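You operate a simulated robot arm through the tools that you are given. There is no shell and no other tool. Be economical: measure what you need, move in short steps, check, and stop when the job is done.

You are at the controls of a simulated two-armed robot. One attempt, no reset.

Task
Press the second row key from the top three times. Count the purple caps on the island top behind the tower, then put as many of the small black-cap bottles from the island top behind the tower on the top of the hatch. Open the clamps drawer, fetch the mix clamp from the mix section of the clamps drawer and set it in the yellow tray, then shut the drawer. Take the yellow-rim filter disc and put it on top of the clear trial bottle. Take the lid off the box that says "caps" on the free end of the island and lay it down there. Take the teal port cap and leave it on top of the black stopper. Fetch the white-collar vial from the far corner of the island and stand it on top of the orange carton there. Count the green clamps on the top shelf of the trolley, then put as many of the small bottles from the top shelf of the trolley on the right end of the wash bench. Take the big black-handled jug and leave it on the far corner of the island. Put the bottle marked "rain" from the top of the far bench on the dark grey mat and the bottle that says "rinse" on the far corner of the island. Pull the right bench drawer open. The order is free. Set down upright: small black-cap bottle, white-collar vial, small bottle, big black-handled jug, bottle.

The check looks at the end state, three seconds after you hand in, the way a careful person would. Anything else that was tipped, shoved, dropped, spilled or broken makes it a failure. Lids that push on must go on centred and level and be pressed home; caps that screw on are set level and turned clockwise until they are tight.

Robot
Two 7-joint arms with two-finger parallel grippers on one trunk, on a base that drives. Base frame: it is fixed to the floor where the robot stands at the start and does not move with it; the origin is under the middle of the robot, x ahead of it, y to its left, z up; the surface under the hand at the start is at about z = 857. Readings come in mm, degrees, newtons and seconds.
The left shoulder is at the start at [89, 182, 991], the right one opposite. With the tool pointing down near the work surface each hand reaches from about 280 to 760 mm from the robot's upright axis, wherever it stands, measured 20 degrees to its own side. Places, roughly: big black-handled jug [4250, 1750, 500]; black box, small white box [3250, -250, 1000]; black stopper [2750, -2750, 500]; clamps drawer [1000, -500, 700]; dark grey mat [3300, 700, 900]; far corner of the island [3100, 500, 800]; green clamp [4250, 1750, 750]; mix clamp [1250, -500, 750]; orange carton [3500, 750, 1000]; purple cap (6x6x3 cm) [900, 400, 900]; right bench drawer [1200, -2600, 700]; right end of the wash bench [2800, -2700, 800]; second row key [600, 0, 1500]; small black-cap bottle [750, 750, 1000]; small bottle [4500, 1500, 1000]; teal port cap (3x3x4 cm) [3500, -300, 900]; top of the hatch [-900, -1100, 1400]; trial bottle [3000, -500, 1000]; white-collar vial [2750, 500, 1000]; yellow tray (22x16x4 cm) [-900, -1100, 300]; yellow-rim filter disc (5x5x3 cm) [3100, -500, 900]. Payload 3.91 kg a hand.
The TCP of each hand is the grasp point between the finger pads, 30 mm short of the fingertips. In the tool frame z runs along the fingers and y along their closing line. The gripper opens to 110 mm. The fingers are 20 mm wide and 10 mm thick; the gripper's body (48 by 112 mm) begins 55 mm behind the TCP.
Orientation is that of the tool frame in the base frame, as [roll, pitch, yaw] about the fixed x, y, z axes, in that order (R = Rz(yaw) Ry(pitch) Rx(roll)). With the fingers straight down and closing along the base's y, the tool's x points along the base's -x, its y along +y and its z along -z.

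Tools
- The arms move only by the tool send_rows. It takes "left_series", "right_series" or both (then of equal length, played together; a hand with none holds still); each is a list of rows, each a list of 3 entries, a list of its own where there are three numbers: the shift along the tool's x, y, z in mm, then the turn, a rotation vector about the tool's x, y, z in degrees, then the opening, from 0 (shut) to 1 (fully open). In form: [[[dx, dy, dz], [wx, wy, wz], claw], ...]. A call has 1 to 8 rows; each row is the pose to reach, as a shift and turn from the pose commanded when the call began, along the tool's axes at that moment. Each row takes 0.2 s and may step no farther than 50 mm and 8.6 degrees from the row before; otherwise, or with a gripper value out of range, the whole call is refused. A pose out of reach is approached as far as the arm can. The call stops where the force on the tool passes 40 N (or 10 N more than at its start, if that is more) or the arm is blocked; 0.2 s more then pass. Each finger travels about 72 mm/s and halts on what it meets, pressing with about 29 N; the grip force reading is that of the motor and also rises with nothing between the fingers. The clock runs only during rows and for 0.2 s after the last one: add rows that repeat a pose to give the fingers time. The reply holds the time, the measured pose of the TCP, the force on the tool along the base axes, the opening and the grip force, in the units named above and with some noise, with the torque about the TCP (base axes, N m) and any sound that the robot's microphone picked up, and new pictures: "pictures" is both (left out), scene, wrist or none (wrist: the cameras of the hands that moved).
- Cameras (640 x 400 px; columns grow to the right, rows downward): "scene" is now at [246, 28.3, 1217.2]; the picture's right is [0.30, -0.95, 0.00], its down [-0.10, -0.03, -0.99] and it looks along [0.95, 0.30, -0.11] (base axes); focal length 214 px, centre (320, 200). "left" rides on the left gripper at [73, -17, -103] in its tool frame; the picture's right is [0.23, 0.97, 0.00], its down [-0.76, 0.18, -0.62] and it looks along [-0.61, 0.14, 0.78] (tool axes); focal length 222 px, centre (320, 200). "right" rides on the right gripper at [72, 17, -103] in its tool frame; the picture's right is [-0.23, 0.97, 0.00], its down [-0.76, -0.18, -0.62] and it looks along [-0.61, -0.14, 0.78] (tool axes); focal length 222 px, centre (320, 200). There is no depth. A picture from a camera that has moved, and an enlarged one, comes with that camera's place and axes in the base frame and with its lens.
- move_column(by): slides the trunk up (or, below 0, down) by that many mm; the arms and the scene camera ride with it, the base frame stays. It gives what a move gives, with no picture.
- drive_base(legs): drives the robot by 1 to 6 legs, each [ahead, left, turn to the left] in mm, mm and degrees, along the robot's own axes; the way and the turn of a leg run together, so that a leg with both is an arc; at most 1500 mm and 180 degrees a leg. The arms and the cameras ride along, it lands a little off, and it stops where it bumps. It gives what a move gives, and a new picture of the scene camera.
- pan_tilt(pan, tilt): turns the head with the scene camera to pan (to the left, within 80 degrees either way) and tilt (down, from -29 to 69), counted from straight ahead of the robot. It gives what a move gives, and a new picture of the scene camera.
- close_up(camera, box): a new picture of the part [left, top, right, bottom] of that camera's present view, enlarged. No time passes.
- close_job(): hands the job in; it is judged then, once.

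Go step by step. Nothing tells you exact positions but the pictures and the camera data: compare them with the known pose of the tool, close in by small moves and look again before you grip or let go. The budget is 598 turns and 360 pictures, counting those below and the enlarged ones. Unless the task says otherwise, let go and move clear before handing in.

The tools are called after "Request:" as name(argument=value, ...) on one line, values as JSON. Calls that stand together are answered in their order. send_rows: Moves the arms, as the interface text tells. Its arguments: {"type":"object","properties":{"left_series":{"type":"array"},"right_series":{"type":"array"},"pictures":{"type":"string","enum":["both","scene","wrist","none"]}},"required":[]} The other tools are called the same way: move_column (by) slides the trunk up or down; drive_base (legs) drives the base; pan_tilt (pan, tilt) turns the head that bears the scene camera; close_up (camera, box) takes an enlarged picture of a part of a camera's view; close_job () hands the job in.

At the start:

```text
time_s: 0.0
left_tool_pos: [341.7, 319.6, 1150.2]
left_orientation: [-180.0, 0.0, -179.9]
left_contact_force: [0.9, 0.2, 0.2]
left_ft_torque: [0.02, -0.01, -0.02]
left_opening: 110.0
left_grasp_force: 0.1
right_tool_pos: [496.5, 33.7, 1000.6]
right_orientation: [179.9, 0.1, 180.0]
right_contact_force: [0.5, 0.3, -0.3]
right_ft_torque: [-0.02, 0.02, 0.02]
right_opening: 109.9
right_grasp_force: 0.0
trunk travel left (down, up): [-250.0, 264.0]
robot x, y, heading: [0.0, -2.0, -0.1]
head pan, tilt: [17.7, 6.1]
```

scene: 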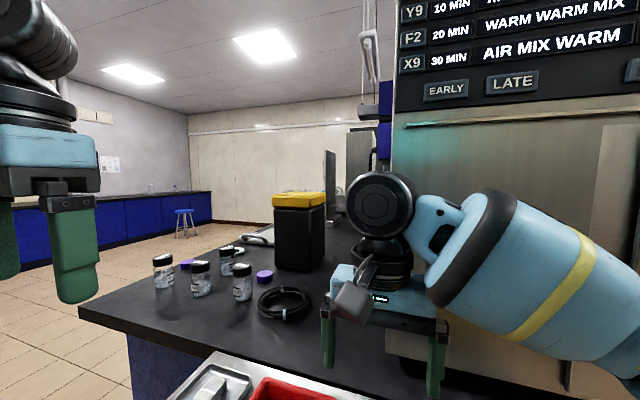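
right: 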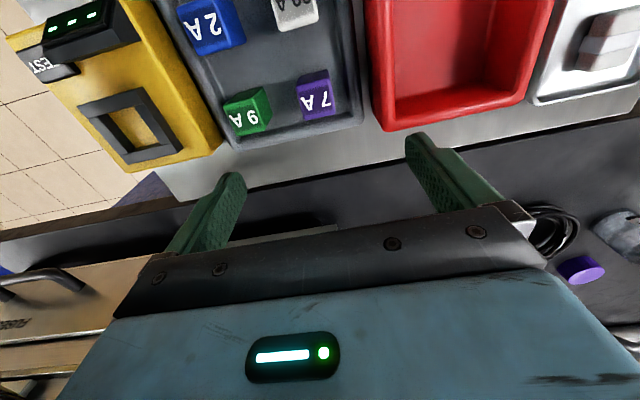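
left: 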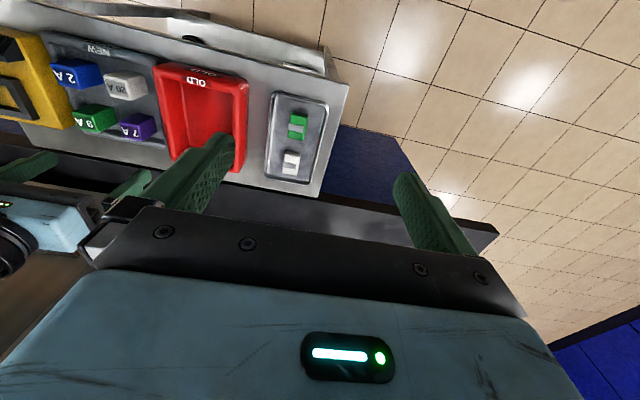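

I see the island with bottles and purple caps left-ahead, and the tower with row keys ahead-right. I'll look around first.

Request:
pan_tilt(pan=0, tilt=-20)

Request:
pan_tilt(pan=30, tilt=20)

Request:
pan_tilt(pan=-45, tilt=15)

```text
time_s: 0.9
left_tool_pos: [341.4, 320.1, 1149.7]
left_orientation: [-179.9, -0.1, -179.9]
left_contact_force: [-0.3, 0.5, 0.0]
left_ft_torque: [-0.02, 0.01, 0.04]
left_opening: 110.4
left_grasp_force: 0.1
right_tool_pos: [497.6, 32.7, 1001.2]
right_orientation: [180.0, 0.1, -180.0]
right_contact_force: [0.3, -0.3, 1.2]
right_ft_torque: [0.0, -0.02, 0.01]
right_opening: 110.1
right_grasp_force: 0.1
trunk travel left (down, up): [-250.0, 264.0]
robot x, y, heading: [-4.3, 0.6, -0.1]
head pan, tilt: [0.0, -20.0]
camera scene: at [234.3, 0.3, 1256.2], right [0.0, -1.0, 0.0], down [0.34, 0.0, -0.94], along [0.94, 0.0, 0.34], focal length 214 px, centre (320, 200)
```

scene: 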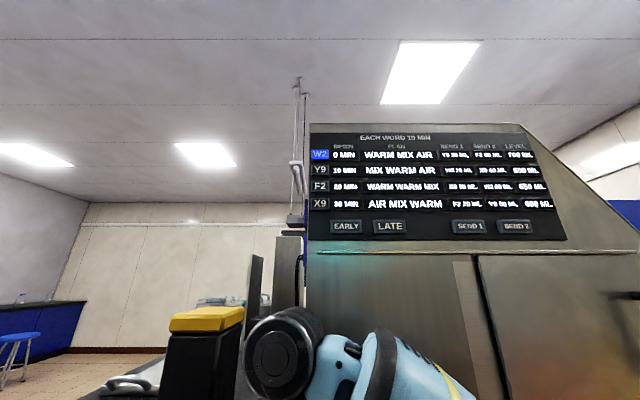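

```text
time_s: 2.0
left_tool_pos: [342.7, 320.5, 1150.9]
left_orientation: [-179.9, 0.0, -179.8]
left_contact_force: [-0.3, -0.3, 0.0]
left_ft_torque: [-0.01, 0.02, 0.01]
left_opening: 109.9
left_grasp_force: 0.0
right_tool_pos: [497.3, 33.4, 1000.7]
right_orientation: [-180.0, 0.1, -179.9]
right_contact_force: [-0.5, -0.1, 0.1]
right_ft_torque: [-0.02, 0.01, -0.02]
right_opening: 110.1
right_grasp_force: 0.1
trunk travel left (down, up): [-250.0, 264.0]
robot x, y, heading: [1.6, 0.0, 0.0]
head pan, tilt: [30.0, 20.0]
camera scene: at [238.8, 46.8, 1194.8], right [0.5, -0.87, 0.0], down [-0.3, -0.17, -0.94], along [0.81, 0.47, -0.34], focal length 214 px, centre (320, 200)
```

scene: 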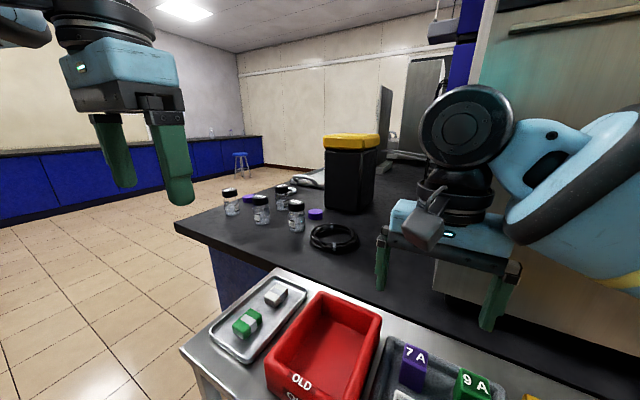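

```text
time_s: 3.4
left_tool_pos: [342.2, 318.8, 1150.4]
left_orientation: [180.0, 0.1, -180.0]
left_contact_force: [0.3, -0.4, 0.9]
left_ft_torque: [-0.04, 0.01, -0.02]
left_opening: 110.2
left_grasp_force: 0.1
right_tool_pos: [498.0, 32.9, 1000.7]
right_orientation: [179.9, 0.2, 180.0]
right_contact_force: [0.7, -0.1, 0.8]
right_ft_torque: [0.0, -0.01, 0.01]
right_opening: 110.0
right_grasp_force: 0.0
trunk travel left (down, up): [-250.0, 264.0]
robot x, y, heading: [-1.2, 1.9, 0.2]
head pan, tilt: [-45.0, 15.0]
camera scene: at [224.3, -65.7, 1202.8], right [-0.71, -0.71, 0.0], down [-0.18, 0.18, -0.97], along [0.68, -0.68, -0.26], focal length 214 px, centre (320, 200)
```

scene: 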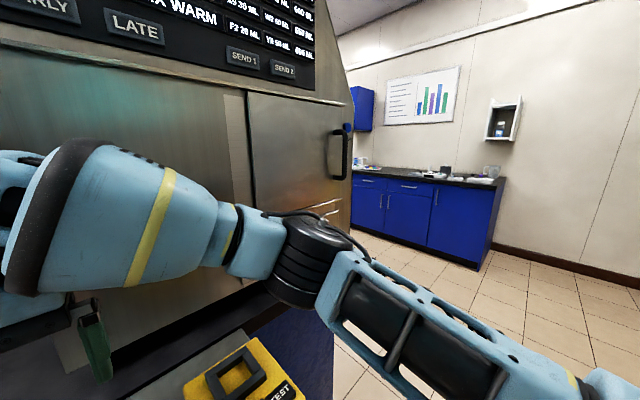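

The tower shows four rows (W2, Y9, F2, X9); second key is Y9. I'll take close looks.

Request:
pan_tilt(pan=0, tilt=-25)

Request:
close_up(camera="scene", box=[280, 120, 480, 245])

Request:
move_column(by=200)

Request:
pan_tilt(pan=0, tilt=0)

Request:
pan_tilt(pan=30, tilt=35)

Request:
close_up(camera="scene", box=[180, 60, 400, 200])

```text
time_s: 4.6
left_tool_pos: [342.3, 320.0, 1150.0]
left_orientation: [-179.9, -0.1, -179.8]
left_contact_force: [0.2, -0.1, 0.7]
left_ft_torque: [-0.01, -0.02, 0.03]
left_opening: 110.2
left_grasp_force: 0.1
right_tool_pos: [498.2, 34.1, 1000.5]
right_orientation: [-179.9, 0.2, -180.0]
right_contact_force: [-0.2, 0.0, -0.2]
right_ft_torque: [-0.01, 0.05, -0.01]
right_opening: 110.2
right_grasp_force: 0.0
trunk travel left (down, up): [-250.0, 264.0]
robot x, y, heading: [-1.2, 2.8, 0.1]
head pan, tilt: [0.0, -25.0]
camera scene: at [229.2, 0.2, 1262.6], right [0.0, -1.0, 0.0], down [0.42, 0.0, -0.91], along [0.91, 0.0, 0.42], focal length 214 px, centre (320, 200)
```

scene: 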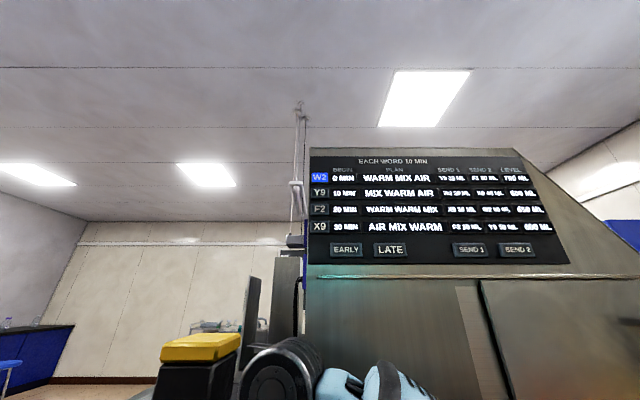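

```text
3.20 times, centred on (380, 182) of scene
camera zoom: at [229.2, 0.2, 1262.6], right [0.0, -1.0, 0.0], down [0.42, 0.0, -0.91], along [0.91, 0.0, 0.42], focal length 686 px, centre (128, 256)
```

zoom: 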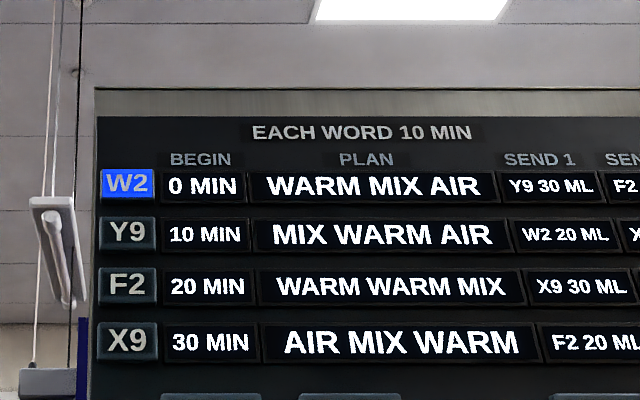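

```text
time_s: 6.7
left_tool_pos: [343.9, 320.3, 1350.2]
left_orientation: [-180.0, -0.1, -179.8]
left_contact_force: [0.3, 0.1, -0.5]
left_ft_torque: [0.01, 0.01, 0.05]
left_opening: 110.1
left_grasp_force: 0.1
right_tool_pos: [498.5, 33.1, 1199.4]
right_orientation: [-179.9, 0.1, -179.9]
right_contact_force: [-0.5, -0.3, -0.1]
right_ft_torque: [0.04, 0.02, -0.02]
right_opening: 109.9
right_grasp_force: 0.0
trunk travel left (down, up): [-450.0, 64.0]
robot x, y, heading: [-3.1, 2.6, 0.2]
head pan, tilt: [0.0, -25.0]
```

```text
time_s: 7.6
left_tool_pos: [342.5, 319.1, 1349.6]
left_orientation: [179.9, 0.0, -179.9]
left_contact_force: [0.5, -0.2, -0.5]
left_ft_torque: [-0.02, 0.0, -0.01]
left_opening: 109.9
left_grasp_force: 0.0
right_tool_pos: [497.7, 33.5, 1199.6]
right_orientation: [179.9, 0.2, 179.9]
right_contact_force: [0.1, -0.2, 0.0]
right_ft_torque: [0.0, -0.01, 0.0]
right_opening: 109.9
right_grasp_force: 0.0
trunk travel left (down, up): [-450.0, 64.0]
robot x, y, heading: [4.3, 2.4, -0.1]
head pan, tilt: [0.0, 0.0]
camera scene: at [173.0, 0.3, 1442.8], right [0.0, -1.0, 0.0], down [0.0, 0.0, -1.0], along [1.0, 0.0, 0.0], focal length 214 px, centre (320, 200)
```

scene: 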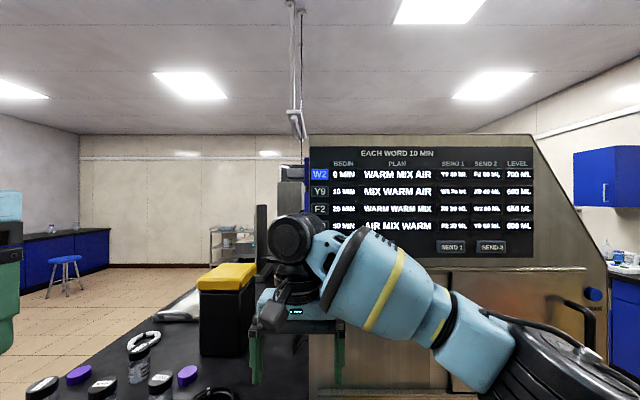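

```text
time_s: 8.6
left_tool_pos: [343.0, 318.7, 1350.3]
left_orientation: [-179.9, 0.0, -179.9]
left_contact_force: [0.5, -1.2, 0.3]
left_ft_torque: [-0.03, 0.0, -0.02]
left_opening: 110.0
left_grasp_force: 0.1
right_tool_pos: [496.7, 32.8, 1199.8]
right_orientation: [-180.0, 0.1, 179.9]
right_contact_force: [-1.1, -0.2, 0.3]
right_ft_torque: [0.0, 0.0, 0.01]
right_opening: 109.9
right_grasp_force: 0.1
trunk travel left (down, up): [-450.0, 64.0]
robot x, y, heading: [2.0, 1.0, 0.1]
head pan, tilt: [30.0, 35.0]
camera scene: at [159.4, 44.2, 1386.6], right [0.5, -0.87, 0.0], down [-0.5, -0.29, -0.82], along [0.71, 0.41, -0.57], focal length 214 px, centre (320, 200)
```

scene: 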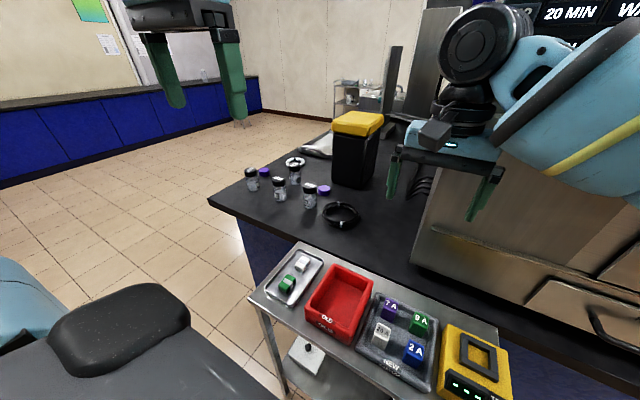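

```text
2.86 times, centred on (290, 130) of scene
camera zoom: at [159.4, 44.2, 1386.6], right [0.5, -0.87, 0.0], down [-0.5, -0.29, -0.82], along [0.71, 0.41, -0.57], focal length 613 px, centre (406, 400)
```

zoom: 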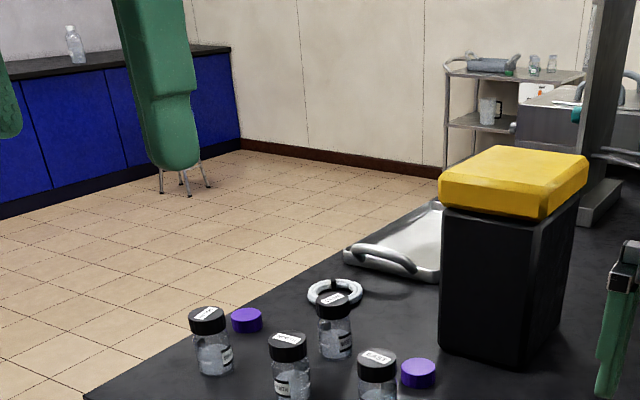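

Y9 key sits at about [627, 0, 1464]. I'll bring the right hand up, closed, fingers forward.

Request:
send_rows(right_series=[[[6, 0, -30], [0, -8.5, 0], 0], [[12, 0, -60], [0, -17, 0], 0], [[18, 0, -90], [0, -25.5, 0], 0], [[24, 0, -120], [0, -34, 0], 0], [[30, 0, -150], [0, -42.5, 0], 0], [[36, 0, -180], [0, -51, 0], 0], [[42, 0, -210], [0, -59.5, 0], 0], [[48, 0, -240], [0, -68, 0], 0]], pictures="none")

Request:
pan_tilt(pan=0, tilt=0)

```text
time_s: 10.4
left_tool_pos: [341.4, 320.3, 1349.7]
left_orientation: [180.0, 0.0, -179.9]
left_contact_force: [0.8, -0.3, 0.7]
left_ft_torque: [-0.01, 0.02, -0.02]
left_opening: 109.9
left_grasp_force: 0.0
right_tool_pos: [453.4, 32.2, 1436.0]
right_orientation: [179.8, 67.0, 179.1]
right_contact_force: [-0.7, -0.3, -0.8]
right_ft_torque: [0.0, 0.0, -0.02]
right_opening: 0.0
right_grasp_force: 28.4
trunk travel left (down, up): [-450.0, 64.0]
robot x, y, heading: [-3.9, -1.9, 0.0]
head pan, tilt: [30.0, 35.0]
```

```text
time_s: 11.4
left_tool_pos: [341.9, 319.1, 1349.9]
left_orientation: [179.9, 0.1, -179.9]
left_contact_force: [-0.5, 0.2, -0.1]
left_ft_torque: [0.02, -0.01, 0.0]
left_opening: 110.0
left_grasp_force: 0.0
right_tool_pos: [447.2, 33.8, 1441.2]
right_orientation: [-180.0, 68.1, -179.9]
right_contact_force: [-0.4, -0.3, -0.9]
right_ft_torque: [-0.02, 0.0, 0.03]
right_opening: 0.0
right_grasp_force: 28.7
trunk travel left (down, up): [-450.0, 64.0]
robot x, y, heading: [-2.2, -2.9, -0.0]
head pan, tilt: [0.0, 0.0]
camera scene: at [172.8, 0.5, 1442.7], right [0.0, -1.0, 0.0], down [0.0, 0.0, -1.0], along [1.0, 0.0, 0.0], focal length 214 px, centre (320, 200)
```

scene: 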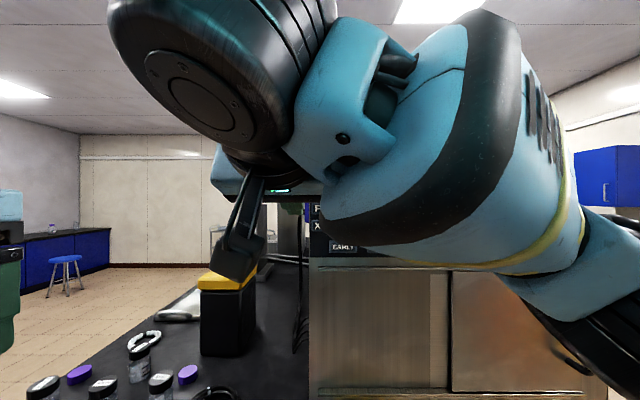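

The arm hides the view, so I'll finish levelling and use the wrist camera.

Request:
send_rows(right_series=[[[-9, -11, 1], [0, -7.3, 0], 0], [[-18, -22, 2], [0, -14.6, 0], 0], [[-26, -33, 3], [0, -21.9, 0], 0], [[-26, -33, 3], [0, -21.9, 0], 0]], pictures="wrist")

```text
time_s: 12.4
left_tool_pos: [341.9, 319.6, 1350.4]
left_orientation: [179.9, 0.0, -179.9]
left_contact_force: [0.0, 0.0, 0.1]
left_ft_torque: [-0.03, 0.01, 0.0]
left_opening: 110.1
left_grasp_force: 0.0
right_tool_pos: [462.3, -1.6, 1463.7]
right_orientation: [-28.1, 89.9, -28.0]
right_contact_force: [0.5, -0.7, -0.3]
right_ft_torque: [0.01, 0.01, 0.0]
right_opening: 0.0
right_grasp_force: 28.9
trunk travel left (down, up): [-450.0, 64.0]
robot x, y, heading: [-1.0, -0.5, -0.0]
head pan, tilt: [0.0, 0.0]
camera right: at [358.7, 15.6, 1392.0], right [0.0, 0.97, 0.23], down [-0.62, -0.18, 0.76], along [0.78, -0.14, 0.61], focal length 222 px, centre (320, 200)
```

right: 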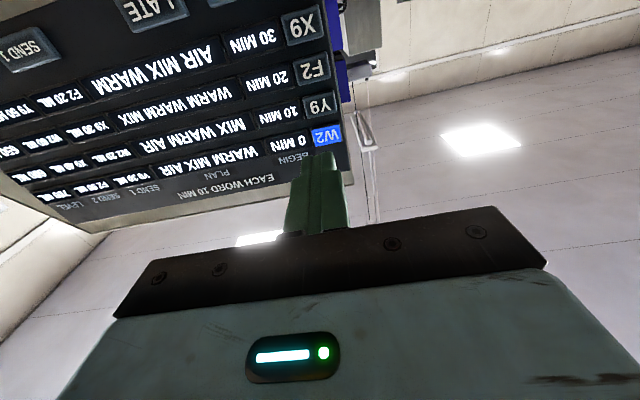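

Geometry confirms the key at [627, -1, 1465]. Approaching.

Request:
send_rows(right_series=[[[-1, 1, 45], [0, 0, 0], 0], [[-1, 1, 85], [0, 0, 0], 0], [[-1, 1, 112], [0, 0, 0], 0], [[-1, 1, 122], [0, 0, 0], 0]], pictures="wrist")

```text
time_s: 13.4
left_tool_pos: [342.6, 317.9, 1350.7]
left_orientation: [-180.0, -0.1, -180.0]
left_contact_force: [-0.6, -0.4, 0.0]
left_ft_torque: [0.01, 0.0, -0.05]
left_opening: 110.0
left_grasp_force: 0.0
right_tool_pos: [584.4, 0.5, 1464.2]
right_orientation: [-111.7, 90.0, -111.7]
right_contact_force: [0.2, 0.6, 1.0]
right_ft_torque: [0.03, 0.0, 0.02]
right_opening: 0.0
right_grasp_force: 29.4
trunk travel left (down, up): [-450.0, 64.0]
robot x, y, heading: [-0.7, 3.0, 0.1]
head pan, tilt: [0.0, 0.0]
camera right: at [480.8, 16.4, 1393.0], right [0.0, 0.97, 0.23], down [-0.62, -0.18, 0.76], along [0.78, -0.14, 0.61], focal length 222 px, centre (320, 200)
```

right: 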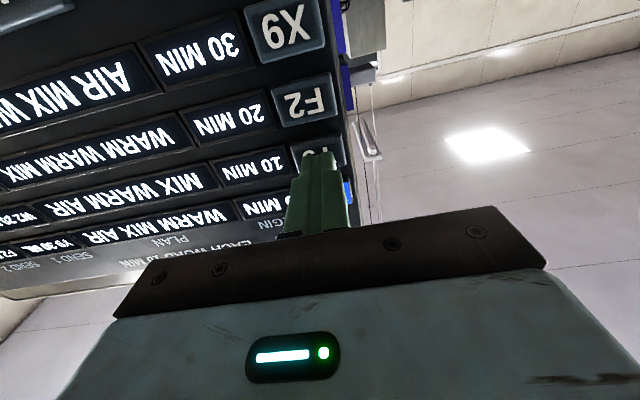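

The fingertip is right at Y9. Pressing slowly.

Request:
send_rows(right_series=[[[0, 0, 6], [0, 0, 0], 0], [[0, 0, 10], [0, 0, 0], 0], [[0, 0, 13], [0, 0, 0], 0], [[0, 0, 16], [0, 0, 0], 0], [[0, 0, 18], [0, 0, 0], 0], [[0, 0, 20], [0, 0, 0], 0]], pictures="wrist")

```text
time_s: 14.8
left_tool_pos: [337.5, 318.7, 1351.3]
left_orientation: [-180.0, 0.3, -179.9]
left_contact_force: [-1.1, -0.2, 0.1]
left_ft_torque: [-0.02, 0.0, -0.03]
left_opening: 109.8
left_grasp_force: 0.0
right_tool_pos: [595.9, 0.9, 1463.9]
right_orientation: [7.3, 89.9, 7.3]
right_contact_force: [-35.0, -5.2, -19.1]
right_ft_torque: [0.02, 0.74, -0.2]
right_opening: 0.0
right_grasp_force: 29.2
trunk travel left (down, up): [-450.0, 64.0]
robot x, y, heading: [1.4, -0.4, -0.1]
head pan, tilt: [0.0, 0.0]
heard: click
camera right: at [493.0, 16.6, 1393.5], right [0.0, 0.97, 0.23], down [-0.62, -0.18, 0.76], along [0.78, -0.14, 0.61], focal length 222 px, centre (320, 200)
```

right: 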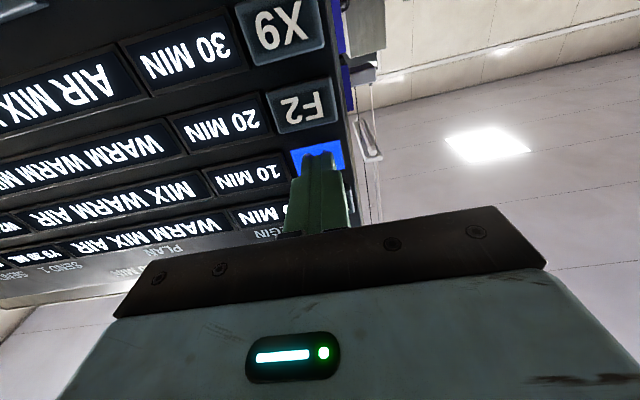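

Clicked once; Y9 is lit blue. Release, then two more presses.

Request:
send_rows(right_series=[[[0, 0, -20], [0, 0, 0], 0], [[0, 0, -20], [0, 0, 0], 0], [[0, 0, -20], [0, 0, 0], 0]], pictures="none")

Request:
send_rows(right_series=[[[0, 0, 5], [0, 0, 0], 0], [[0, 0, 10], [0, 0, 0], 0], [[0, 0, 13], [0, 0, 0], 0], [[0, 0, 16], [0, 0, 0], 0], [[0, 0, 18], [0, 0, 0], 0], [[0, 0, 20], [0, 0, 0], 0], [[0, 0, 22], [0, 0, 0], 0]], pictures="none")

Request:
send_rows(right_series=[[[0, 0, -20], [0, 0, 0], 0], [[0, 0, -20], [0, 0, 0], 0], [[0, 0, -20], [0, 0, 0], 0]], pictures="none")

```text
time_s: 15.6
left_tool_pos: [343.8, 319.4, 1350.7]
left_orientation: [180.0, 0.0, -179.9]
left_contact_force: [-0.5, -0.6, 0.1]
left_ft_torque: [0.0, 0.05, -0.02]
left_opening: 110.1
left_grasp_force: 0.0
right_tool_pos: [584.0, 2.1, 1463.7]
right_orientation: [-164.1, 89.9, -164.2]
right_contact_force: [0.5, 0.0, -0.9]
right_ft_torque: [-0.01, -0.03, 0.01]
right_opening: 0.0
right_grasp_force: 28.9
trunk travel left (down, up): [-450.0, 64.0]
robot x, y, heading: [1.3, -0.4, 0.0]
head pan, tilt: [0.0, 0.0]
```

```text
time_s: 17.2
left_tool_pos: [338.6, 317.6, 1351.7]
left_orientation: [179.9, 0.2, -179.9]
left_contact_force: [0.0, 0.2, -0.8]
left_ft_torque: [0.03, 0.0, -0.03]
left_opening: 110.0
left_grasp_force: 0.0
right_tool_pos: [597.2, 1.1, 1463.8]
right_orientation: [-16.3, 90.0, -16.1]
right_contact_force: [-22.7, -4.6, -8.2]
right_ft_torque: [0.05, 0.32, -0.17]
right_opening: 0.1
right_grasp_force: 29.4
trunk travel left (down, up): [-450.0, 64.0]
robot x, y, heading: [1.1, -2.0, -0.2]
head pan, tilt: [0.0, 0.0]
heard: click
stopped in row 7 (right hand): the force on the tool passed its limit at 42 N (the readings are from after the stop); the commanded pose is now the measured one
```

```text
time_s: 18.0
left_tool_pos: [342.3, 319.0, 1349.2]
left_orientation: [179.9, 0.0, -179.8]
left_contact_force: [0.3, 0.9, 0.6]
left_ft_torque: [0.01, 0.02, -0.01]
left_opening: 109.9
left_grasp_force: 0.1
right_tool_pos: [584.1, 5.4, 1462.6]
right_orientation: [-165.0, 89.7, -164.9]
right_contact_force: [-0.2, 1.2, 0.0]
right_ft_torque: [0.05, -0.02, -0.03]
right_opening: 0.0
right_grasp_force: 29.3
trunk travel left (down, up): [-450.0, 64.0]
robot x, y, heading: [3.3, 0.4, 0.1]
head pan, tilt: [0.0, 0.0]
```

Second click heard. Third press with a small y correction.

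Request:
send_rows(right_series=[[[-1, -4, 4], [0, 0, 0], 0], [[-1, -4, 10], [0, 0, 0], 0], [[-1, -4, 13], [0, 0, 0], 0], [[-1, -4, 16], [0, 0, 0], 0], [[-1, -4, 18], [0, 0, 0], 0], [[-1, -4, 20], [0, 0, 0], 0]], pictures="none")

```text
time_s: 19.4
left_tool_pos: [337.3, 318.1, 1351.4]
left_orientation: [-180.0, 0.3, -179.9]
left_contact_force: [-0.7, 0.0, 0.2]
left_ft_torque: [0.01, 0.03, 0.0]
left_opening: 109.9
left_grasp_force: 0.1
right_tool_pos: [596.7, 0.1, 1465.0]
right_orientation: [-136.3, 89.8, -136.2]
right_contact_force: [-30.1, -2.1, -17.6]
right_ft_torque: [0.01, 0.36, -0.09]
right_opening: 0.0
right_grasp_force: 28.8
trunk travel left (down, up): [-450.0, 64.0]
robot x, y, heading: [-1.1, -0.7, -0.2]
head pan, tilt: [0.0, 0.0]
heard: click
```

Third click. Retract and verify.

Request:
send_rows(right_series=[[[0, 0, -30], [0, 0, 0], 0], [[0, 0, -75], [0, 0, 0], 0], [[0, 0, -120], [0, 0, 0], 0], [[0, 0, -150], [0, 0, 0], 0]], pictures="wrist")

```text
time_s: 20.4
left_tool_pos: [341.5, 319.9, 1350.3]
left_orientation: [-180.0, 0.1, -179.9]
left_contact_force: [-0.1, -0.1, -1.1]
left_ft_torque: [-0.01, -0.02, 0.03]
left_opening: 110.1
left_grasp_force: 0.0
right_tool_pos: [462.1, -19.5, 1462.5]
right_orientation: [-140.2, 89.4, -143.1]
right_contact_force: [0.0, -0.3, -0.3]
right_ft_torque: [0.03, 0.0, -0.01]
right_opening: 0.1
right_grasp_force: 27.9
trunk travel left (down, up): [-450.0, 64.0]
robot x, y, heading: [-0.7, -0.4, -0.0]
head pan, tilt: [0.0, 0.0]
camera right: at [358.4, 0.5, 1391.5], right [0.05, 0.97, 0.22], down [-0.63, -0.14, 0.77], along [0.78, -0.18, 0.6], focal length 222 px, centre (320, 200)
```

right: 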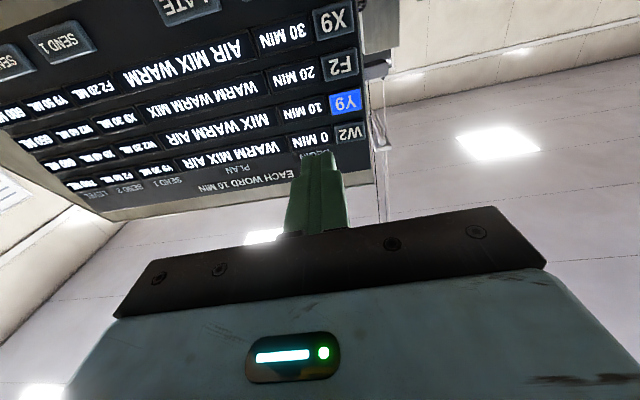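

Y9 selected and pressed three times. Fold the right arm back to pointing down, off to the right.

Request:
send_rows(right_series=[[[10, -25, -10], [0, 8.5, 0], 0], [[20, -50, -20], [0, 17, 0], 0], [[30, -75, -30], [0, 25.5, 0], 0], [[40, -100, -40], [0, 34, 0], 0], [[50, -125, -50], [0, 42.5, 0], 0], [[60, -150, -60], [0, 51, 0], 0], [[70, -175, -70], [0, 59.5, 0], 0], [[80, -200, -80], [0, 68, 0], 0]], pictures="none")

Request:
send_rows(right_series=[[[0, -10, 0], [0, 7.3, 0], 0], [[0, -20, 0], [0, 14.6, 0], 0], [[0, -30, 0], [0, 21.9, 0], 0]], pictures="none")

Request:
pan_tilt(pan=25, tilt=30)

```text
time_s: 21.5
left_tool_pos: [341.4, 320.0, 1349.4]
left_orientation: [-180.0, 0.0, -179.9]
left_contact_force: [0.1, -0.4, 1.1]
left_ft_torque: [0.01, -0.01, -0.03]
left_opening: 110.1
left_grasp_force: 0.0
right_tool_pos: [596.0, -129.5, 1415.4]
right_orientation: [-178.4, 53.8, 178.4]
right_contact_force: [-15.3, 2.5, 6.1]
right_ft_torque: [0.16, 0.04, 0.28]
right_opening: 0.1
right_grasp_force: 28.9
right hand out of reach, approached as far as the arm can: row 1, 2, 3, 4, 5
trunk travel left (down, up): [-450.0, 64.0]
robot x, y, heading: [-1.6, -2.4, 0.1]
head pan, tilt: [0.0, 0.0]
stopped in row 5 (right hand): the force on the tool passed its limit at 119 N (the readings are from after the stop); the commanded pose is now the measured one
```

```text
time_s: 21.8
left_tool_pos: [341.8, 321.6, 1350.0]
left_orientation: [179.9, -0.2, -179.8]
left_contact_force: [1.4, -0.6, -0.2]
left_ft_torque: [0.04, 0.06, -0.02]
left_opening: 110.1
left_grasp_force: 0.1
right_tool_pos: [594.4, -129.5, 1415.8]
right_orientation: [-177.4, 53.2, 179.7]
right_contact_force: [-20.0, 11.4, 2.5]
right_ft_torque: [0.18, 0.19, 0.46]
right_opening: 0.0
right_grasp_force: 28.6
right hand out of reach, approached as far as the arm can: row 1
trunk travel left (down, up): [-450.0, 64.0]
robot x, y, heading: [-2.5, 0.2, 0.4]
head pan, tilt: [0.0, 0.0]
stopped in row 1 (right hand): the force on the tool passed its limit at 82 N (the readings are from after the stop); the commanded pose is now the measured one
```

```text
time_s: 22.7
left_tool_pos: [340.2, 319.9, 1349.0]
left_orientation: [-180.0, 0.0, -179.9]
left_contact_force: [-0.2, 0.5, -0.5]
left_ft_torque: [0.0, -0.02, 0.03]
left_opening: 109.8
left_grasp_force: 0.0
right_tool_pos: [595.7, -129.7, 1416.5]
right_orientation: [-177.5, 53.4, 179.4]
right_contact_force: [-8.0, 3.1, 8.0]
right_ft_torque: [0.17, -0.11, 0.18]
right_opening: 0.1
right_grasp_force: 28.8
trunk travel left (down, up): [-450.0, 64.0]
robot x, y, heading: [0.7, -1.2, 0.2]
head pan, tilt: [25.0, 30.0]
camera scene: at [162.4, 39.5, 1394.8], right [0.42, -0.91, 0.0], down [-0.45, -0.21, -0.87], along [0.79, 0.37, -0.5], focal length 214 px, centre (320, 200)
```

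scene: 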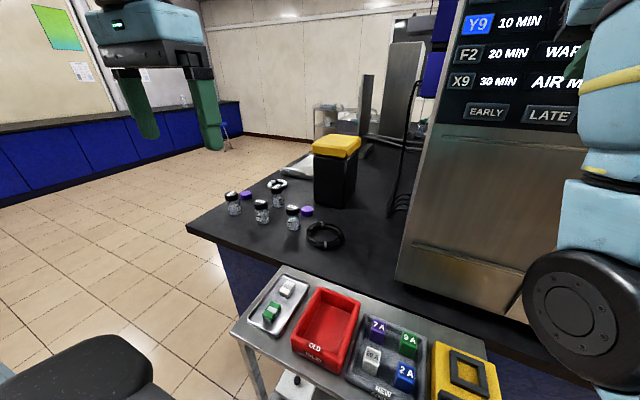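

The hand wandered forward and touched the display (no click, Y9 still lit). I'll back it off straight.

Request:
send_rows(right_series=[[[12, 0, -16], [0, 0, 0], 0], [[36, 0, -38], [0, 0, 0], 0], [[60, 0, -60], [0, 0, 0], 0], [[85, 0, -70], [0, 0, 0], 0], [[110, 0, -80], [0, 0, 0], 0]], pictures="none")

```text
time_s: 23.2
left_tool_pos: [335.6, 326.3, 1348.9]
left_orientation: [-179.9, 0.0, -179.6]
left_contact_force: [-0.1, 0.6, -0.4]
left_ft_torque: [-0.04, -0.05, 0.04]
left_opening: 110.0
left_grasp_force: 0.1
right_tool_pos: [592.5, -149.0, 1408.1]
right_orientation: [-175.8, 52.4, 178.3]
right_contact_force: [-23.4, 18.4, 4.9]
right_ft_torque: [0.23, 0.09, 0.6]
right_opening: 0.1
right_grasp_force: 28.8
right hand out of reach, approached as far as the arm can: row 1, 2
trunk travel left (down, up): [-450.0, 64.0]
robot x, y, heading: [0.5, 3.2, 0.1]
head pan, tilt: [25.0, 30.0]
stopped in row 2 (right hand): the force on the tool passed its limit at 51 N (the readings are from after the stop); the commanded pose is now the measured one
```

The arm is in an awkward configuration; I'll back the base off instead.

Request:
drive_base(legs=[[-250, 0, 0]])

Request:
send_rows(right_series=[[[0, 0, 0], [0, 0, 0], 0], [[0, 0, -10], [0, 0, 0], 0], [[0, 0, -30], [0, 0, 0], 0]], pictures="none")

Request:
pan_tilt(pan=-30, tilt=10)

```text
time_s: 25.0
left_tool_pos: [96.4, 320.1, 1348.7]
left_orientation: [179.9, -0.2, -179.7]
left_contact_force: [-0.6, 0.1, -0.2]
left_ft_torque: [0.0, -0.01, 0.02]
left_opening: 109.8
left_grasp_force: 0.0
right_tool_pos: [356.6, -156.1, 1403.8]
right_orientation: [-176.2, 52.0, 177.9]
right_contact_force: [-0.3, 0.6, 0.5]
right_ft_torque: [-0.02, 0.01, -0.02]
right_opening: 0.0
right_grasp_force: 29.1
trunk travel left (down, up): [-450.0, 64.0]
robot x, y, heading: [-246.8, 0.7, 0.1]
head pan, tilt: [25.0, 30.0]
camera scene: at [-80.8, 38.9, 1394.2], right [0.43, -0.9, 0.0], down [-0.45, -0.21, -0.87], along [0.78, 0.37, -0.5], focal length 214 px, centre (320, 200)
```

scene: 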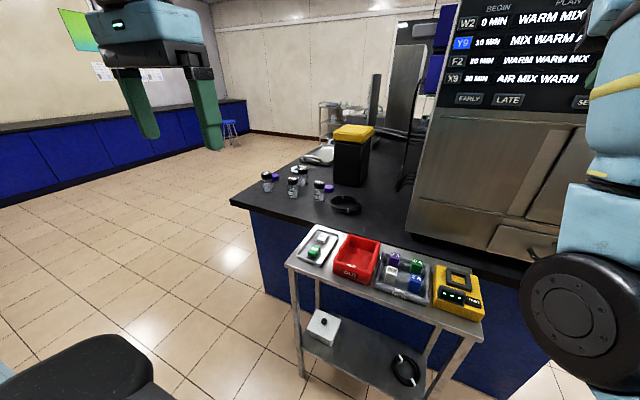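

```text
time_s: 26.0
left_tool_pos: [96.2, 319.8, 1348.7]
left_orientation: [180.0, -0.3, -179.7]
left_contact_force: [-0.9, -0.4, 1.0]
left_ft_torque: [0.0, 0.02, 0.0]
left_opening: 110.1
left_grasp_force: 0.0
right_tool_pos: [356.6, -189.0, 1412.0]
right_orientation: [-175.9, 50.8, 174.3]
right_contact_force: [-0.2, -0.2, 0.1]
right_ft_torque: [0.0, -0.03, -0.03]
right_opening: 0.2
right_grasp_force: 28.9
right hand out of reach, approached as far as the arm can: row 3
trunk travel left (down, up): [-450.0, 64.0]
robot x, y, heading: [-245.4, 4.2, 0.1]
head pan, tilt: [25.0, 30.0]
stopped in row 3 (right hand): the arm was blocked; the commanded pose is now the measured one
```

```text
time_s: 27.3
left_tool_pos: [96.4, 320.4, 1348.8]
left_orientation: [180.0, -0.1, -179.7]
left_contact_force: [0.3, 0.0, -1.0]
left_ft_torque: [-0.02, -0.01, 0.01]
left_opening: 110.1
left_grasp_force: 0.0
right_tool_pos: [355.9, -188.2, 1413.6]
right_orientation: [-176.0, 50.8, 174.5]
right_contact_force: [0.4, 0.7, 0.4]
right_ft_torque: [0.04, 0.05, 0.01]
right_opening: 0.1
right_grasp_force: 29.2
trunk travel left (down, up): [-450.0, 64.0]
robot x, y, heading: [-247.4, -2.8, 0.0]
head pan, tilt: [-30.0, 10.0]
camera scene: at [-82.4, -45.8, 1426.7], right [-0.5, -0.87, 0.0], down [-0.15, 0.09, -0.98], along [0.85, -0.49, -0.17], focal length 214 px, centre (320, 200)
```

scene: 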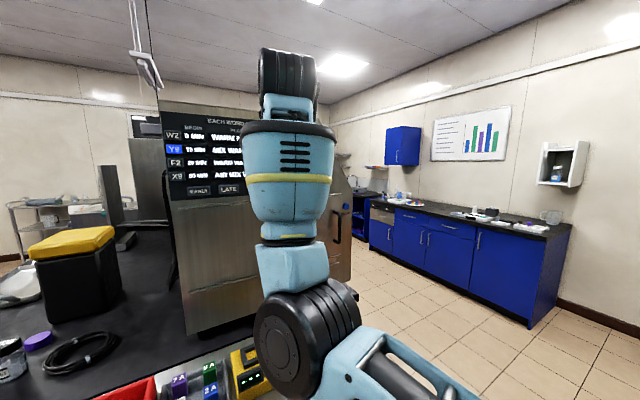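

Now far from the display; lower and level the right hand.

Request:
send_rows(right_series=[[[15, -6, 12], [0, 6, 0], 0], [[30, -12, 24], [0, 12, 0], 0], [[45, -18, 36], [0, 18, 0], 0], [[60, -24, 48], [0, 24, 0], 0], [[75, -30, 60], [0, 30, 0], 0], [[90, -36, 72], [0, 36, 0], 0], [[105, -42, 84], [0, 42, 0], 0], [[120, -48, 96], [0, 48, 0], 0]], pictures="scene")

```text
time_s: 29.1
left_tool_pos: [93.4, 320.7, 1350.5]
left_orientation: [-180.0, 0.1, -179.6]
left_contact_force: [0.7, -0.4, 0.6]
left_ft_torque: [-0.01, -0.03, 0.0]
left_opening: 110.1
left_grasp_force: 0.0
right_tool_pos: [365.3, -270.5, 1257.4]
right_orientation: [-177.7, 1.9, 169.2]
right_contact_force: [0.4, -0.4, 0.3]
right_ft_torque: [0.02, -0.04, -0.01]
right_opening: 0.0
right_grasp_force: 29.2
right hand out of reach, approached as far as the arm can: row 1, 2, 3, 4, 5, 6, 7, 8
trunk travel left (down, up): [-450.0, 64.0]
robot x, y, heading: [-246.5, 1.3, 0.3]
head pan, tilt: [-30.0, 10.0]
camera scene: at [-85.4, -45.4, 1427.2], right [-0.5, -0.87, 0.0], down [-0.15, 0.09, -0.99], along [0.85, -0.49, -0.17], focal length 214 px, centre (320, 200)
```

scene: 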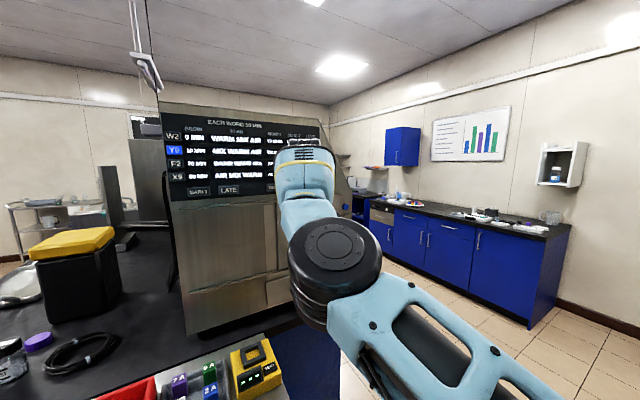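

Bring the right hand closer in to a carry pose.

Request:
send_rows(right_series=[[[25, 0, 15], [0, 0, 0], 0], [[50, 0, 30], [0, 0, 0], 0], [[75, 0, 45], [0, 0, 0], 0], [[100, 0, 60], [0, 0, 0], 0], [[125, 0, 75], [0, 0, 0], 0], [[150, 0, 90], [0, 0, 0], 0], [[175, 0, 105], [0, 0, 0], 0], [[200, 0, 120], [0, 0, 0], 0]], pictures="scene")

```text
time_s: 30.9
left_tool_pos: [95.1, 319.7, 1349.7]
left_orientation: [179.9, -0.1, -179.6]
left_contact_force: [-0.8, -1.0, -0.4]
left_ft_torque: [0.03, 0.01, 0.01]
left_opening: 110.3
left_grasp_force: 0.1
right_tool_pos: [290.7, -380.2, 1144.5]
right_orientation: [-177.6, 3.1, 169.9]
right_contact_force: [-0.8, -0.8, -0.2]
right_ft_torque: [0.03, 0.0, -0.01]
right_opening: 0.2
right_grasp_force: 28.8
right hand out of reach, approached as far as the arm can: row 1, 2, 3, 4, 5, 6, 7, 8
trunk travel left (down, up): [-450.0, 64.0]
robot x, y, heading: [-244.4, 2.0, 0.3]
head pan, tilt: [-30.0, 10.0]
camera scene: at [-82.3, -46.7, 1426.6], right [-0.5, -0.87, 0.0], down [-0.15, 0.09, -0.98], along [0.85, -0.49, -0.17], focal length 214 px, centre (320, 200)
```

scene: 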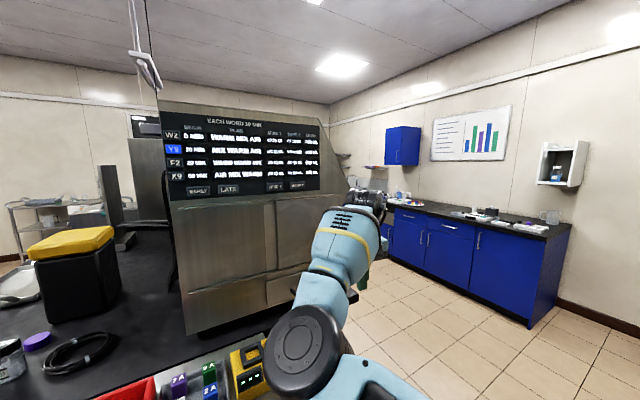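

The arm is near a joint limit; yawing the wrist should free it.

Request:
send_rows(right_series=[[[0, 0, 10], [0, 0, 8], 0], [[0, 0, 20], [0, 0, 16], 0], [[0, 0, 30], [0, 0, 24], 0], [[0, 0, 40], [0, 0, 32], 0], [[0, 0, 50], [0, 0, 40], 0], [[0, 0, 60], [0, 0, 48], 0], [[0, 0, 70], [0, 0, 56], 0], [[0, 0, 80], [0, 0, 64], 0]], pictures="scene")

```text
time_s: 32.7
left_tool_pos: [95.6, 319.9, 1348.5]
left_orientation: [179.9, -0.2, -179.8]
left_contact_force: [-0.4, -0.2, -0.2]
left_ft_torque: [0.0, -0.02, -0.01]
left_opening: 109.9
left_grasp_force: 0.0
right_tool_pos: [300.2, -367.6, 1056.9]
right_orientation: [178.6, 3.7, 107.5]
right_contact_force: [-0.1, -0.1, 0.3]
right_ft_torque: [0.0, -0.05, 0.01]
right_opening: 0.0
right_grasp_force: 28.8
trunk travel left (down, up): [-450.0, 64.0]
robot x, y, heading: [-247.9, -2.1, 0.2]
head pan, tilt: [-30.0, 10.0]
camera scene: at [-82.3, -45.9, 1426.7], right [-0.5, -0.87, 0.0], down [-0.15, 0.09, -0.98], along [0.85, -0.49, -0.17], focal length 214 px, centre (320, 200)
```

scene: 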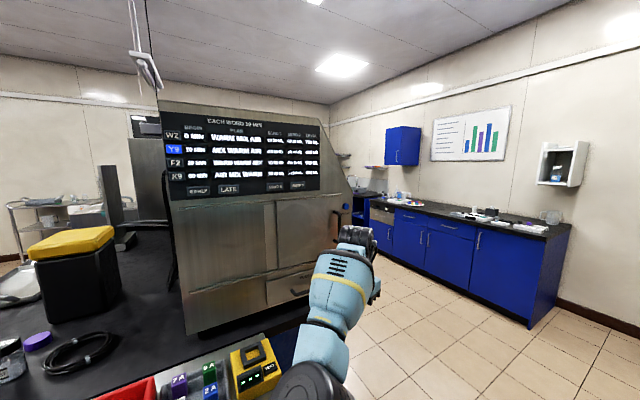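

Freed. Now move inward while yawing back.

Request:
send_rows(right_series=[[[18, -15, 0], [0, 0, -4], 0], [[36, -30, 0], [0, 0, -12], 0], [[54, -45, 0], [0, 0, -20], 0], [[72, -60, 0], [0, 0, -28], 0], [[90, -75, 0], [0, 0, -36], 0], [[108, -90, 0], [0, 0, -44], 0], [[126, -105, 0], [0, 0, -52], 0], [[139, -114, 0], [0, 0, -60], 0]], pictures="scene")

```text
time_s: 34.5
left_tool_pos: [95.7, 320.9, 1348.5]
left_orientation: [179.8, -0.3, -179.7]
left_contact_force: [0.3, 0.4, 0.9]
left_ft_torque: [0.02, -0.02, -0.01]
left_opening: 109.9
left_grasp_force: 0.0
right_tool_pos: [246.3, -373.4, 955.7]
right_orientation: [-177.0, 4.2, 166.0]
right_contact_force: [-0.6, 0.3, -0.6]
right_ft_torque: [-0.01, -0.01, 0.0]
right_opening: 0.1
right_grasp_force: 28.7
right hand out of reach, approached as far as the arm can: row 1, 2, 3, 4, 5, 6, 7, 8
trunk travel left (down, up): [-450.0, 64.0]
robot x, y, heading: [-242.7, 0.1, 0.4]
head pan, tilt: [-30.0, 10.0]
camera scene: at [-82.1, -46.0, 1426.4], right [-0.5, -0.87, 0.0], down [-0.15, 0.09, -0.98], along [0.85, -0.49, -0.17], focal length 214 px, centre (320, 200)
```

scene: 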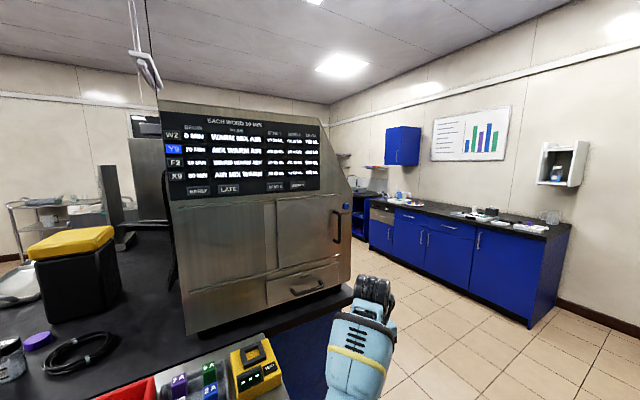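

Rotate the yaw back to where it was reachable, then try moving inward without un-yawing.

Request:
send_rows(right_series=[[[0, 0, -10], [0, 0, 8], 0], [[0, 0, -20], [0, 0, 16], 0], [[0, 0, -30], [0, 0, 24], 0], [[0, 0, -40], [0, 0, 32], 0], [[0, 0, -50], [0, 0, 40], 0], [[0, 0, -60], [0, 0, 48], 0], [[0, 0, -70], [0, 0, 56], 0], [[0, 0, -80], [0, 0, 64], 0]], pictures="none")

Request:
send_rows(right_series=[[[18, -15, -10], [0, 0, 0], 0], [[36, -30, -20], [0, 0, 0], 0], [[54, -45, -30], [0, 0, 0], 0], [[72, -60, -40], [0, 0, 0], 0], [[90, -75, -50], [0, 0, 0], 0], [[108, -90, -60], [0, 0, 0], 0], [[126, -105, -70], [0, 0, 0], 0], [[139, -114, -80], [0, 0, 0], 0]], pictures="none")

```text
time_s: 36.3
left_tool_pos: [96.4, 319.4, 1348.9]
left_orientation: [179.9, -0.1, -179.7]
left_contact_force: [0.2, 0.4, 0.1]
left_ft_torque: [-0.06, 0.01, 0.03]
left_opening: 110.2
left_grasp_force: 0.1
right_tool_pos: [249.2, -389.1, 1018.5]
right_orientation: [178.7, 4.1, 102.3]
right_contact_force: [-0.1, 0.0, 0.0]
right_ft_torque: [0.02, 0.01, 0.0]
right_opening: 0.0
right_grasp_force: 29.1
right hand out of reach, approached as far as the arm can: row 1, 2, 3, 4, 5, 6, 7, 8
trunk travel left (down, up): [-450.0, 64.0]
robot x, y, heading: [-243.7, -1.3, 0.3]
head pan, tilt: [-30.0, 10.0]
```

```text
time_s: 38.1
left_tool_pos: [97.2, 319.9, 1349.1]
left_orientation: [179.9, -0.2, -179.7]
left_contact_force: [-0.7, 0.2, 0.0]
left_ft_torque: [0.02, 0.05, 0.01]
left_opening: 110.0
left_grasp_force: 0.1
right_tool_pos: [136.5, -431.0, 1074.6]
right_orientation: [178.6, 3.8, 102.5]
right_contact_force: [0.2, 0.4, -0.3]
right_ft_torque: [-0.02, -0.02, -0.01]
right_opening: 0.0
right_grasp_force: 29.6
right hand out of reach, approached as far as the arm can: row 1, 2, 3, 4, 5, 6, 7, 8
trunk travel left (down, up): [-450.0, 64.0]
robot x, y, heading: [-245.7, -2.8, 0.1]
head pan, tilt: [-30.0, 10.0]
```

I'll look at how the arm is folded.

Request:
pan_tilt(pan=-55, tilt=45)

```text
time_s: 39.1
left_tool_pos: [95.6, 320.3, 1349.0]
left_orientation: [179.9, -0.2, -179.7]
left_contact_force: [0.7, 0.7, 0.1]
left_ft_torque: [0.02, -0.01, 0.0]
left_opening: 110.1
left_grasp_force: 0.0
right_tool_pos: [136.9, -430.3, 1077.6]
right_orientation: [178.3, 3.8, 102.4]
right_contact_force: [-0.5, -0.1, 0.5]
right_ft_torque: [0.01, -0.04, -0.01]
right_opening: 0.1
right_grasp_force: 28.7
trunk travel left (down, up): [-450.0, 64.0]
robot x, y, heading: [-247.4, 3.2, -0.0]
head pan, tilt: [-55.0, 45.0]
camera scene: at [-116.2, -66.1, 1371.8], right [-0.82, -0.58, 0.0], down [-0.41, 0.58, -0.71], along [0.41, -0.58, -0.71], focal length 214 px, centre (320, 200)
```

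scene: 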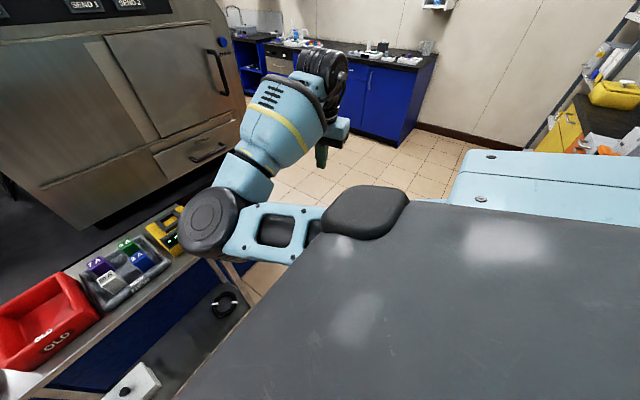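

The elbow has flipped inward (left). I'll extend the arm to nearly straight out front-right, then sweep the hand left so the elbow bends back outward.

Request:
send_rows(right_series=[[[-15, 30, 4], [0, 0, -4], 0], [[-30, 60, 8], [0, 0, -8], 0], [[-45, 90, 12], [0, 0, -12], 0], [[-60, 120, 16], [0, 0, -16], 0], [[-75, 150, 20], [0, 0, -20], 0], [[-90, 180, 24], [0, 0, -24], 0], [[-105, 210, 28], [0, 0, -28], 0], [[-120, 240, 30], [0, 0, -32], 0]], pictures="scene")

```text
time_s: 40.9
left_tool_pos: [94.3, 319.1, 1348.8]
left_orientation: [179.9, -0.2, -179.7]
left_contact_force: [-0.3, -0.1, 0.3]
left_ft_torque: [0.02, -0.02, -0.01]
left_opening: 109.8
left_grasp_force: 0.0
right_tool_pos: [400.1, -487.2, 1070.8]
right_orientation: [-179.7, 3.8, 135.4]
right_contact_force: [-0.3, 0.1, 0.2]
right_ft_torque: [0.04, 0.05, -0.02]
right_opening: 0.0
right_grasp_force: 28.7
trunk travel left (down, up): [-450.0, 64.0]
robot x, y, heading: [-248.0, -2.0, 0.2]
head pan, tilt: [-55.0, 45.0]
camera scene: at [-116.7, -67.2, 1371.7], right [-0.82, -0.58, 0.0], down [-0.41, 0.58, -0.71], along [0.41, -0.58, -0.71], focal length 214 px, centre (320, 200)
```

scene: 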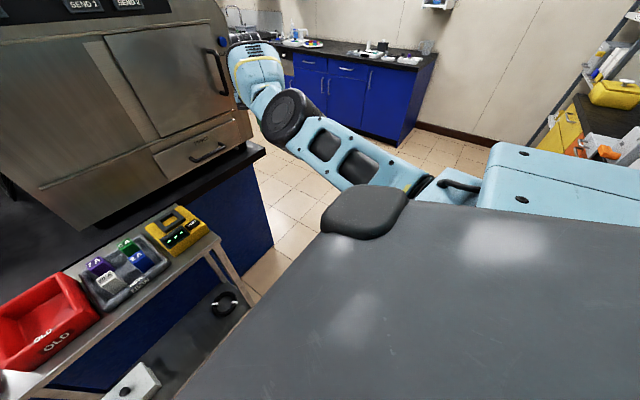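

Nearly straight now. Sweep left.

Request:
send_rows(right_series=[[[19, 23, 0], [0, 0, -4], 0], [[39, 46, 0], [0, 0, -8], 0], [[58, 69, 0], [0, 0, -12], 0], [[78, 92, 0], [0, 0, -16], 0], [[97, 115, 0], [0, 0, -20], 0], [[117, 138, 0], [0, 0, -24], 0], [[136, 161, 0], [0, 0, -28], 0], [[156, 184, 0], [0, 0, -32], 0]], pictures="scene")

```text
time_s: 42.7
left_tool_pos: [95.2, 321.4, 1348.4]
left_orientation: [-179.9, -0.3, -179.6]
left_contact_force: [-0.6, -0.6, -0.4]
left_ft_torque: [-0.01, 0.05, -0.01]
left_opening: 110.0
left_grasp_force: 0.0
right_tool_pos: [422.6, -244.5, 1061.1]
right_orientation: [-177.6, 3.1, 167.6]
right_contact_force: [0.9, 0.2, 0.0]
right_ft_torque: [-0.04, -0.01, -0.01]
right_opening: 0.0
right_grasp_force: 28.8
trunk travel left (down, up): [-450.0, 64.0]
robot x, y, heading: [-243.8, 0.7, 0.1]
head pan, tilt: [-55.0, 45.0]
camera scene: at [-116.2, -65.4, 1371.8], right [-0.82, -0.58, 0.0], down [-0.41, 0.58, -0.71], along [0.41, -0.58, -0.71], focal length 214 px, centre (320, 200)
```

scene: 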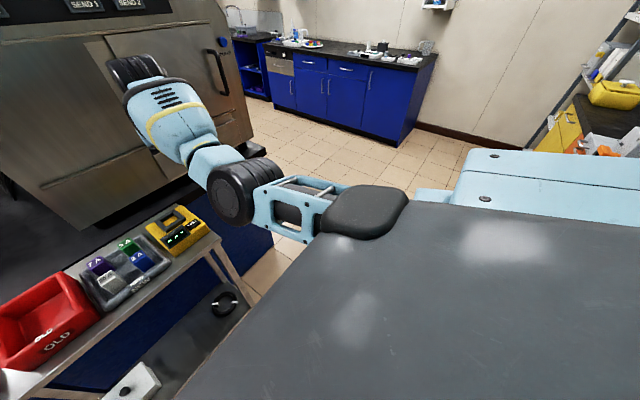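

Good; continue left.

Request:
send_rows(right_series=[[[7, 30, 0], [0, 0, -1], 0], [[14, 60, 0], [0, 0, -3], 0], [[21, 90, 0], [0, 0, -5], 0], [[28, 120, 0], [0, 0, -7], 0], [[35, 150, 0], [0, 0, -9], 0], [[42, 180, 0], [0, 0, -11], 0], [[48, 210, 0], [0, 0, -12], 0], [[54, 240, 0], [0, 0, -12], 0]], pictures="scene")

```text
time_s: 44.5
left_tool_pos: [96.7, 320.3, 1349.4]
left_orientation: [179.8, -0.2, -179.6]
left_contact_force: [1.3, -0.1, 0.5]
left_ft_torque: [0.02, -0.01, 0.01]
left_opening: 110.2
left_grasp_force: 0.1
right_tool_pos: [409.9, -44.5, 1035.5]
right_orientation: [-176.6, 1.7, 177.8]
right_contact_force: [0.2, 0.2, -0.4]
right_ft_torque: [0.03, -0.01, 0.03]
right_opening: 0.0
right_grasp_force: 28.6
right hand out of reach, approached as far as the arm can: row 7, 8
trunk travel left (down, up): [-450.0, 64.0]
robot x, y, heading: [-246.6, -1.5, -0.0]
head pan, tilt: [-55.0, 45.0]
camera scene: at [-116.3, -66.1, 1371.8], right [-0.82, -0.58, 0.0], down [-0.41, 0.58, -0.71], along [0.41, -0.58, -0.71], focal length 214 px, centre (320, 200)
```

scene: 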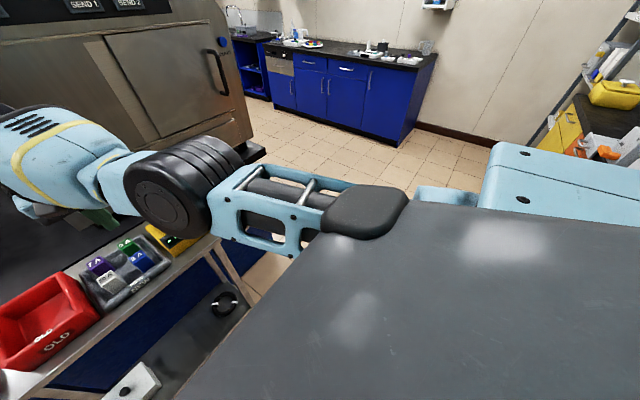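

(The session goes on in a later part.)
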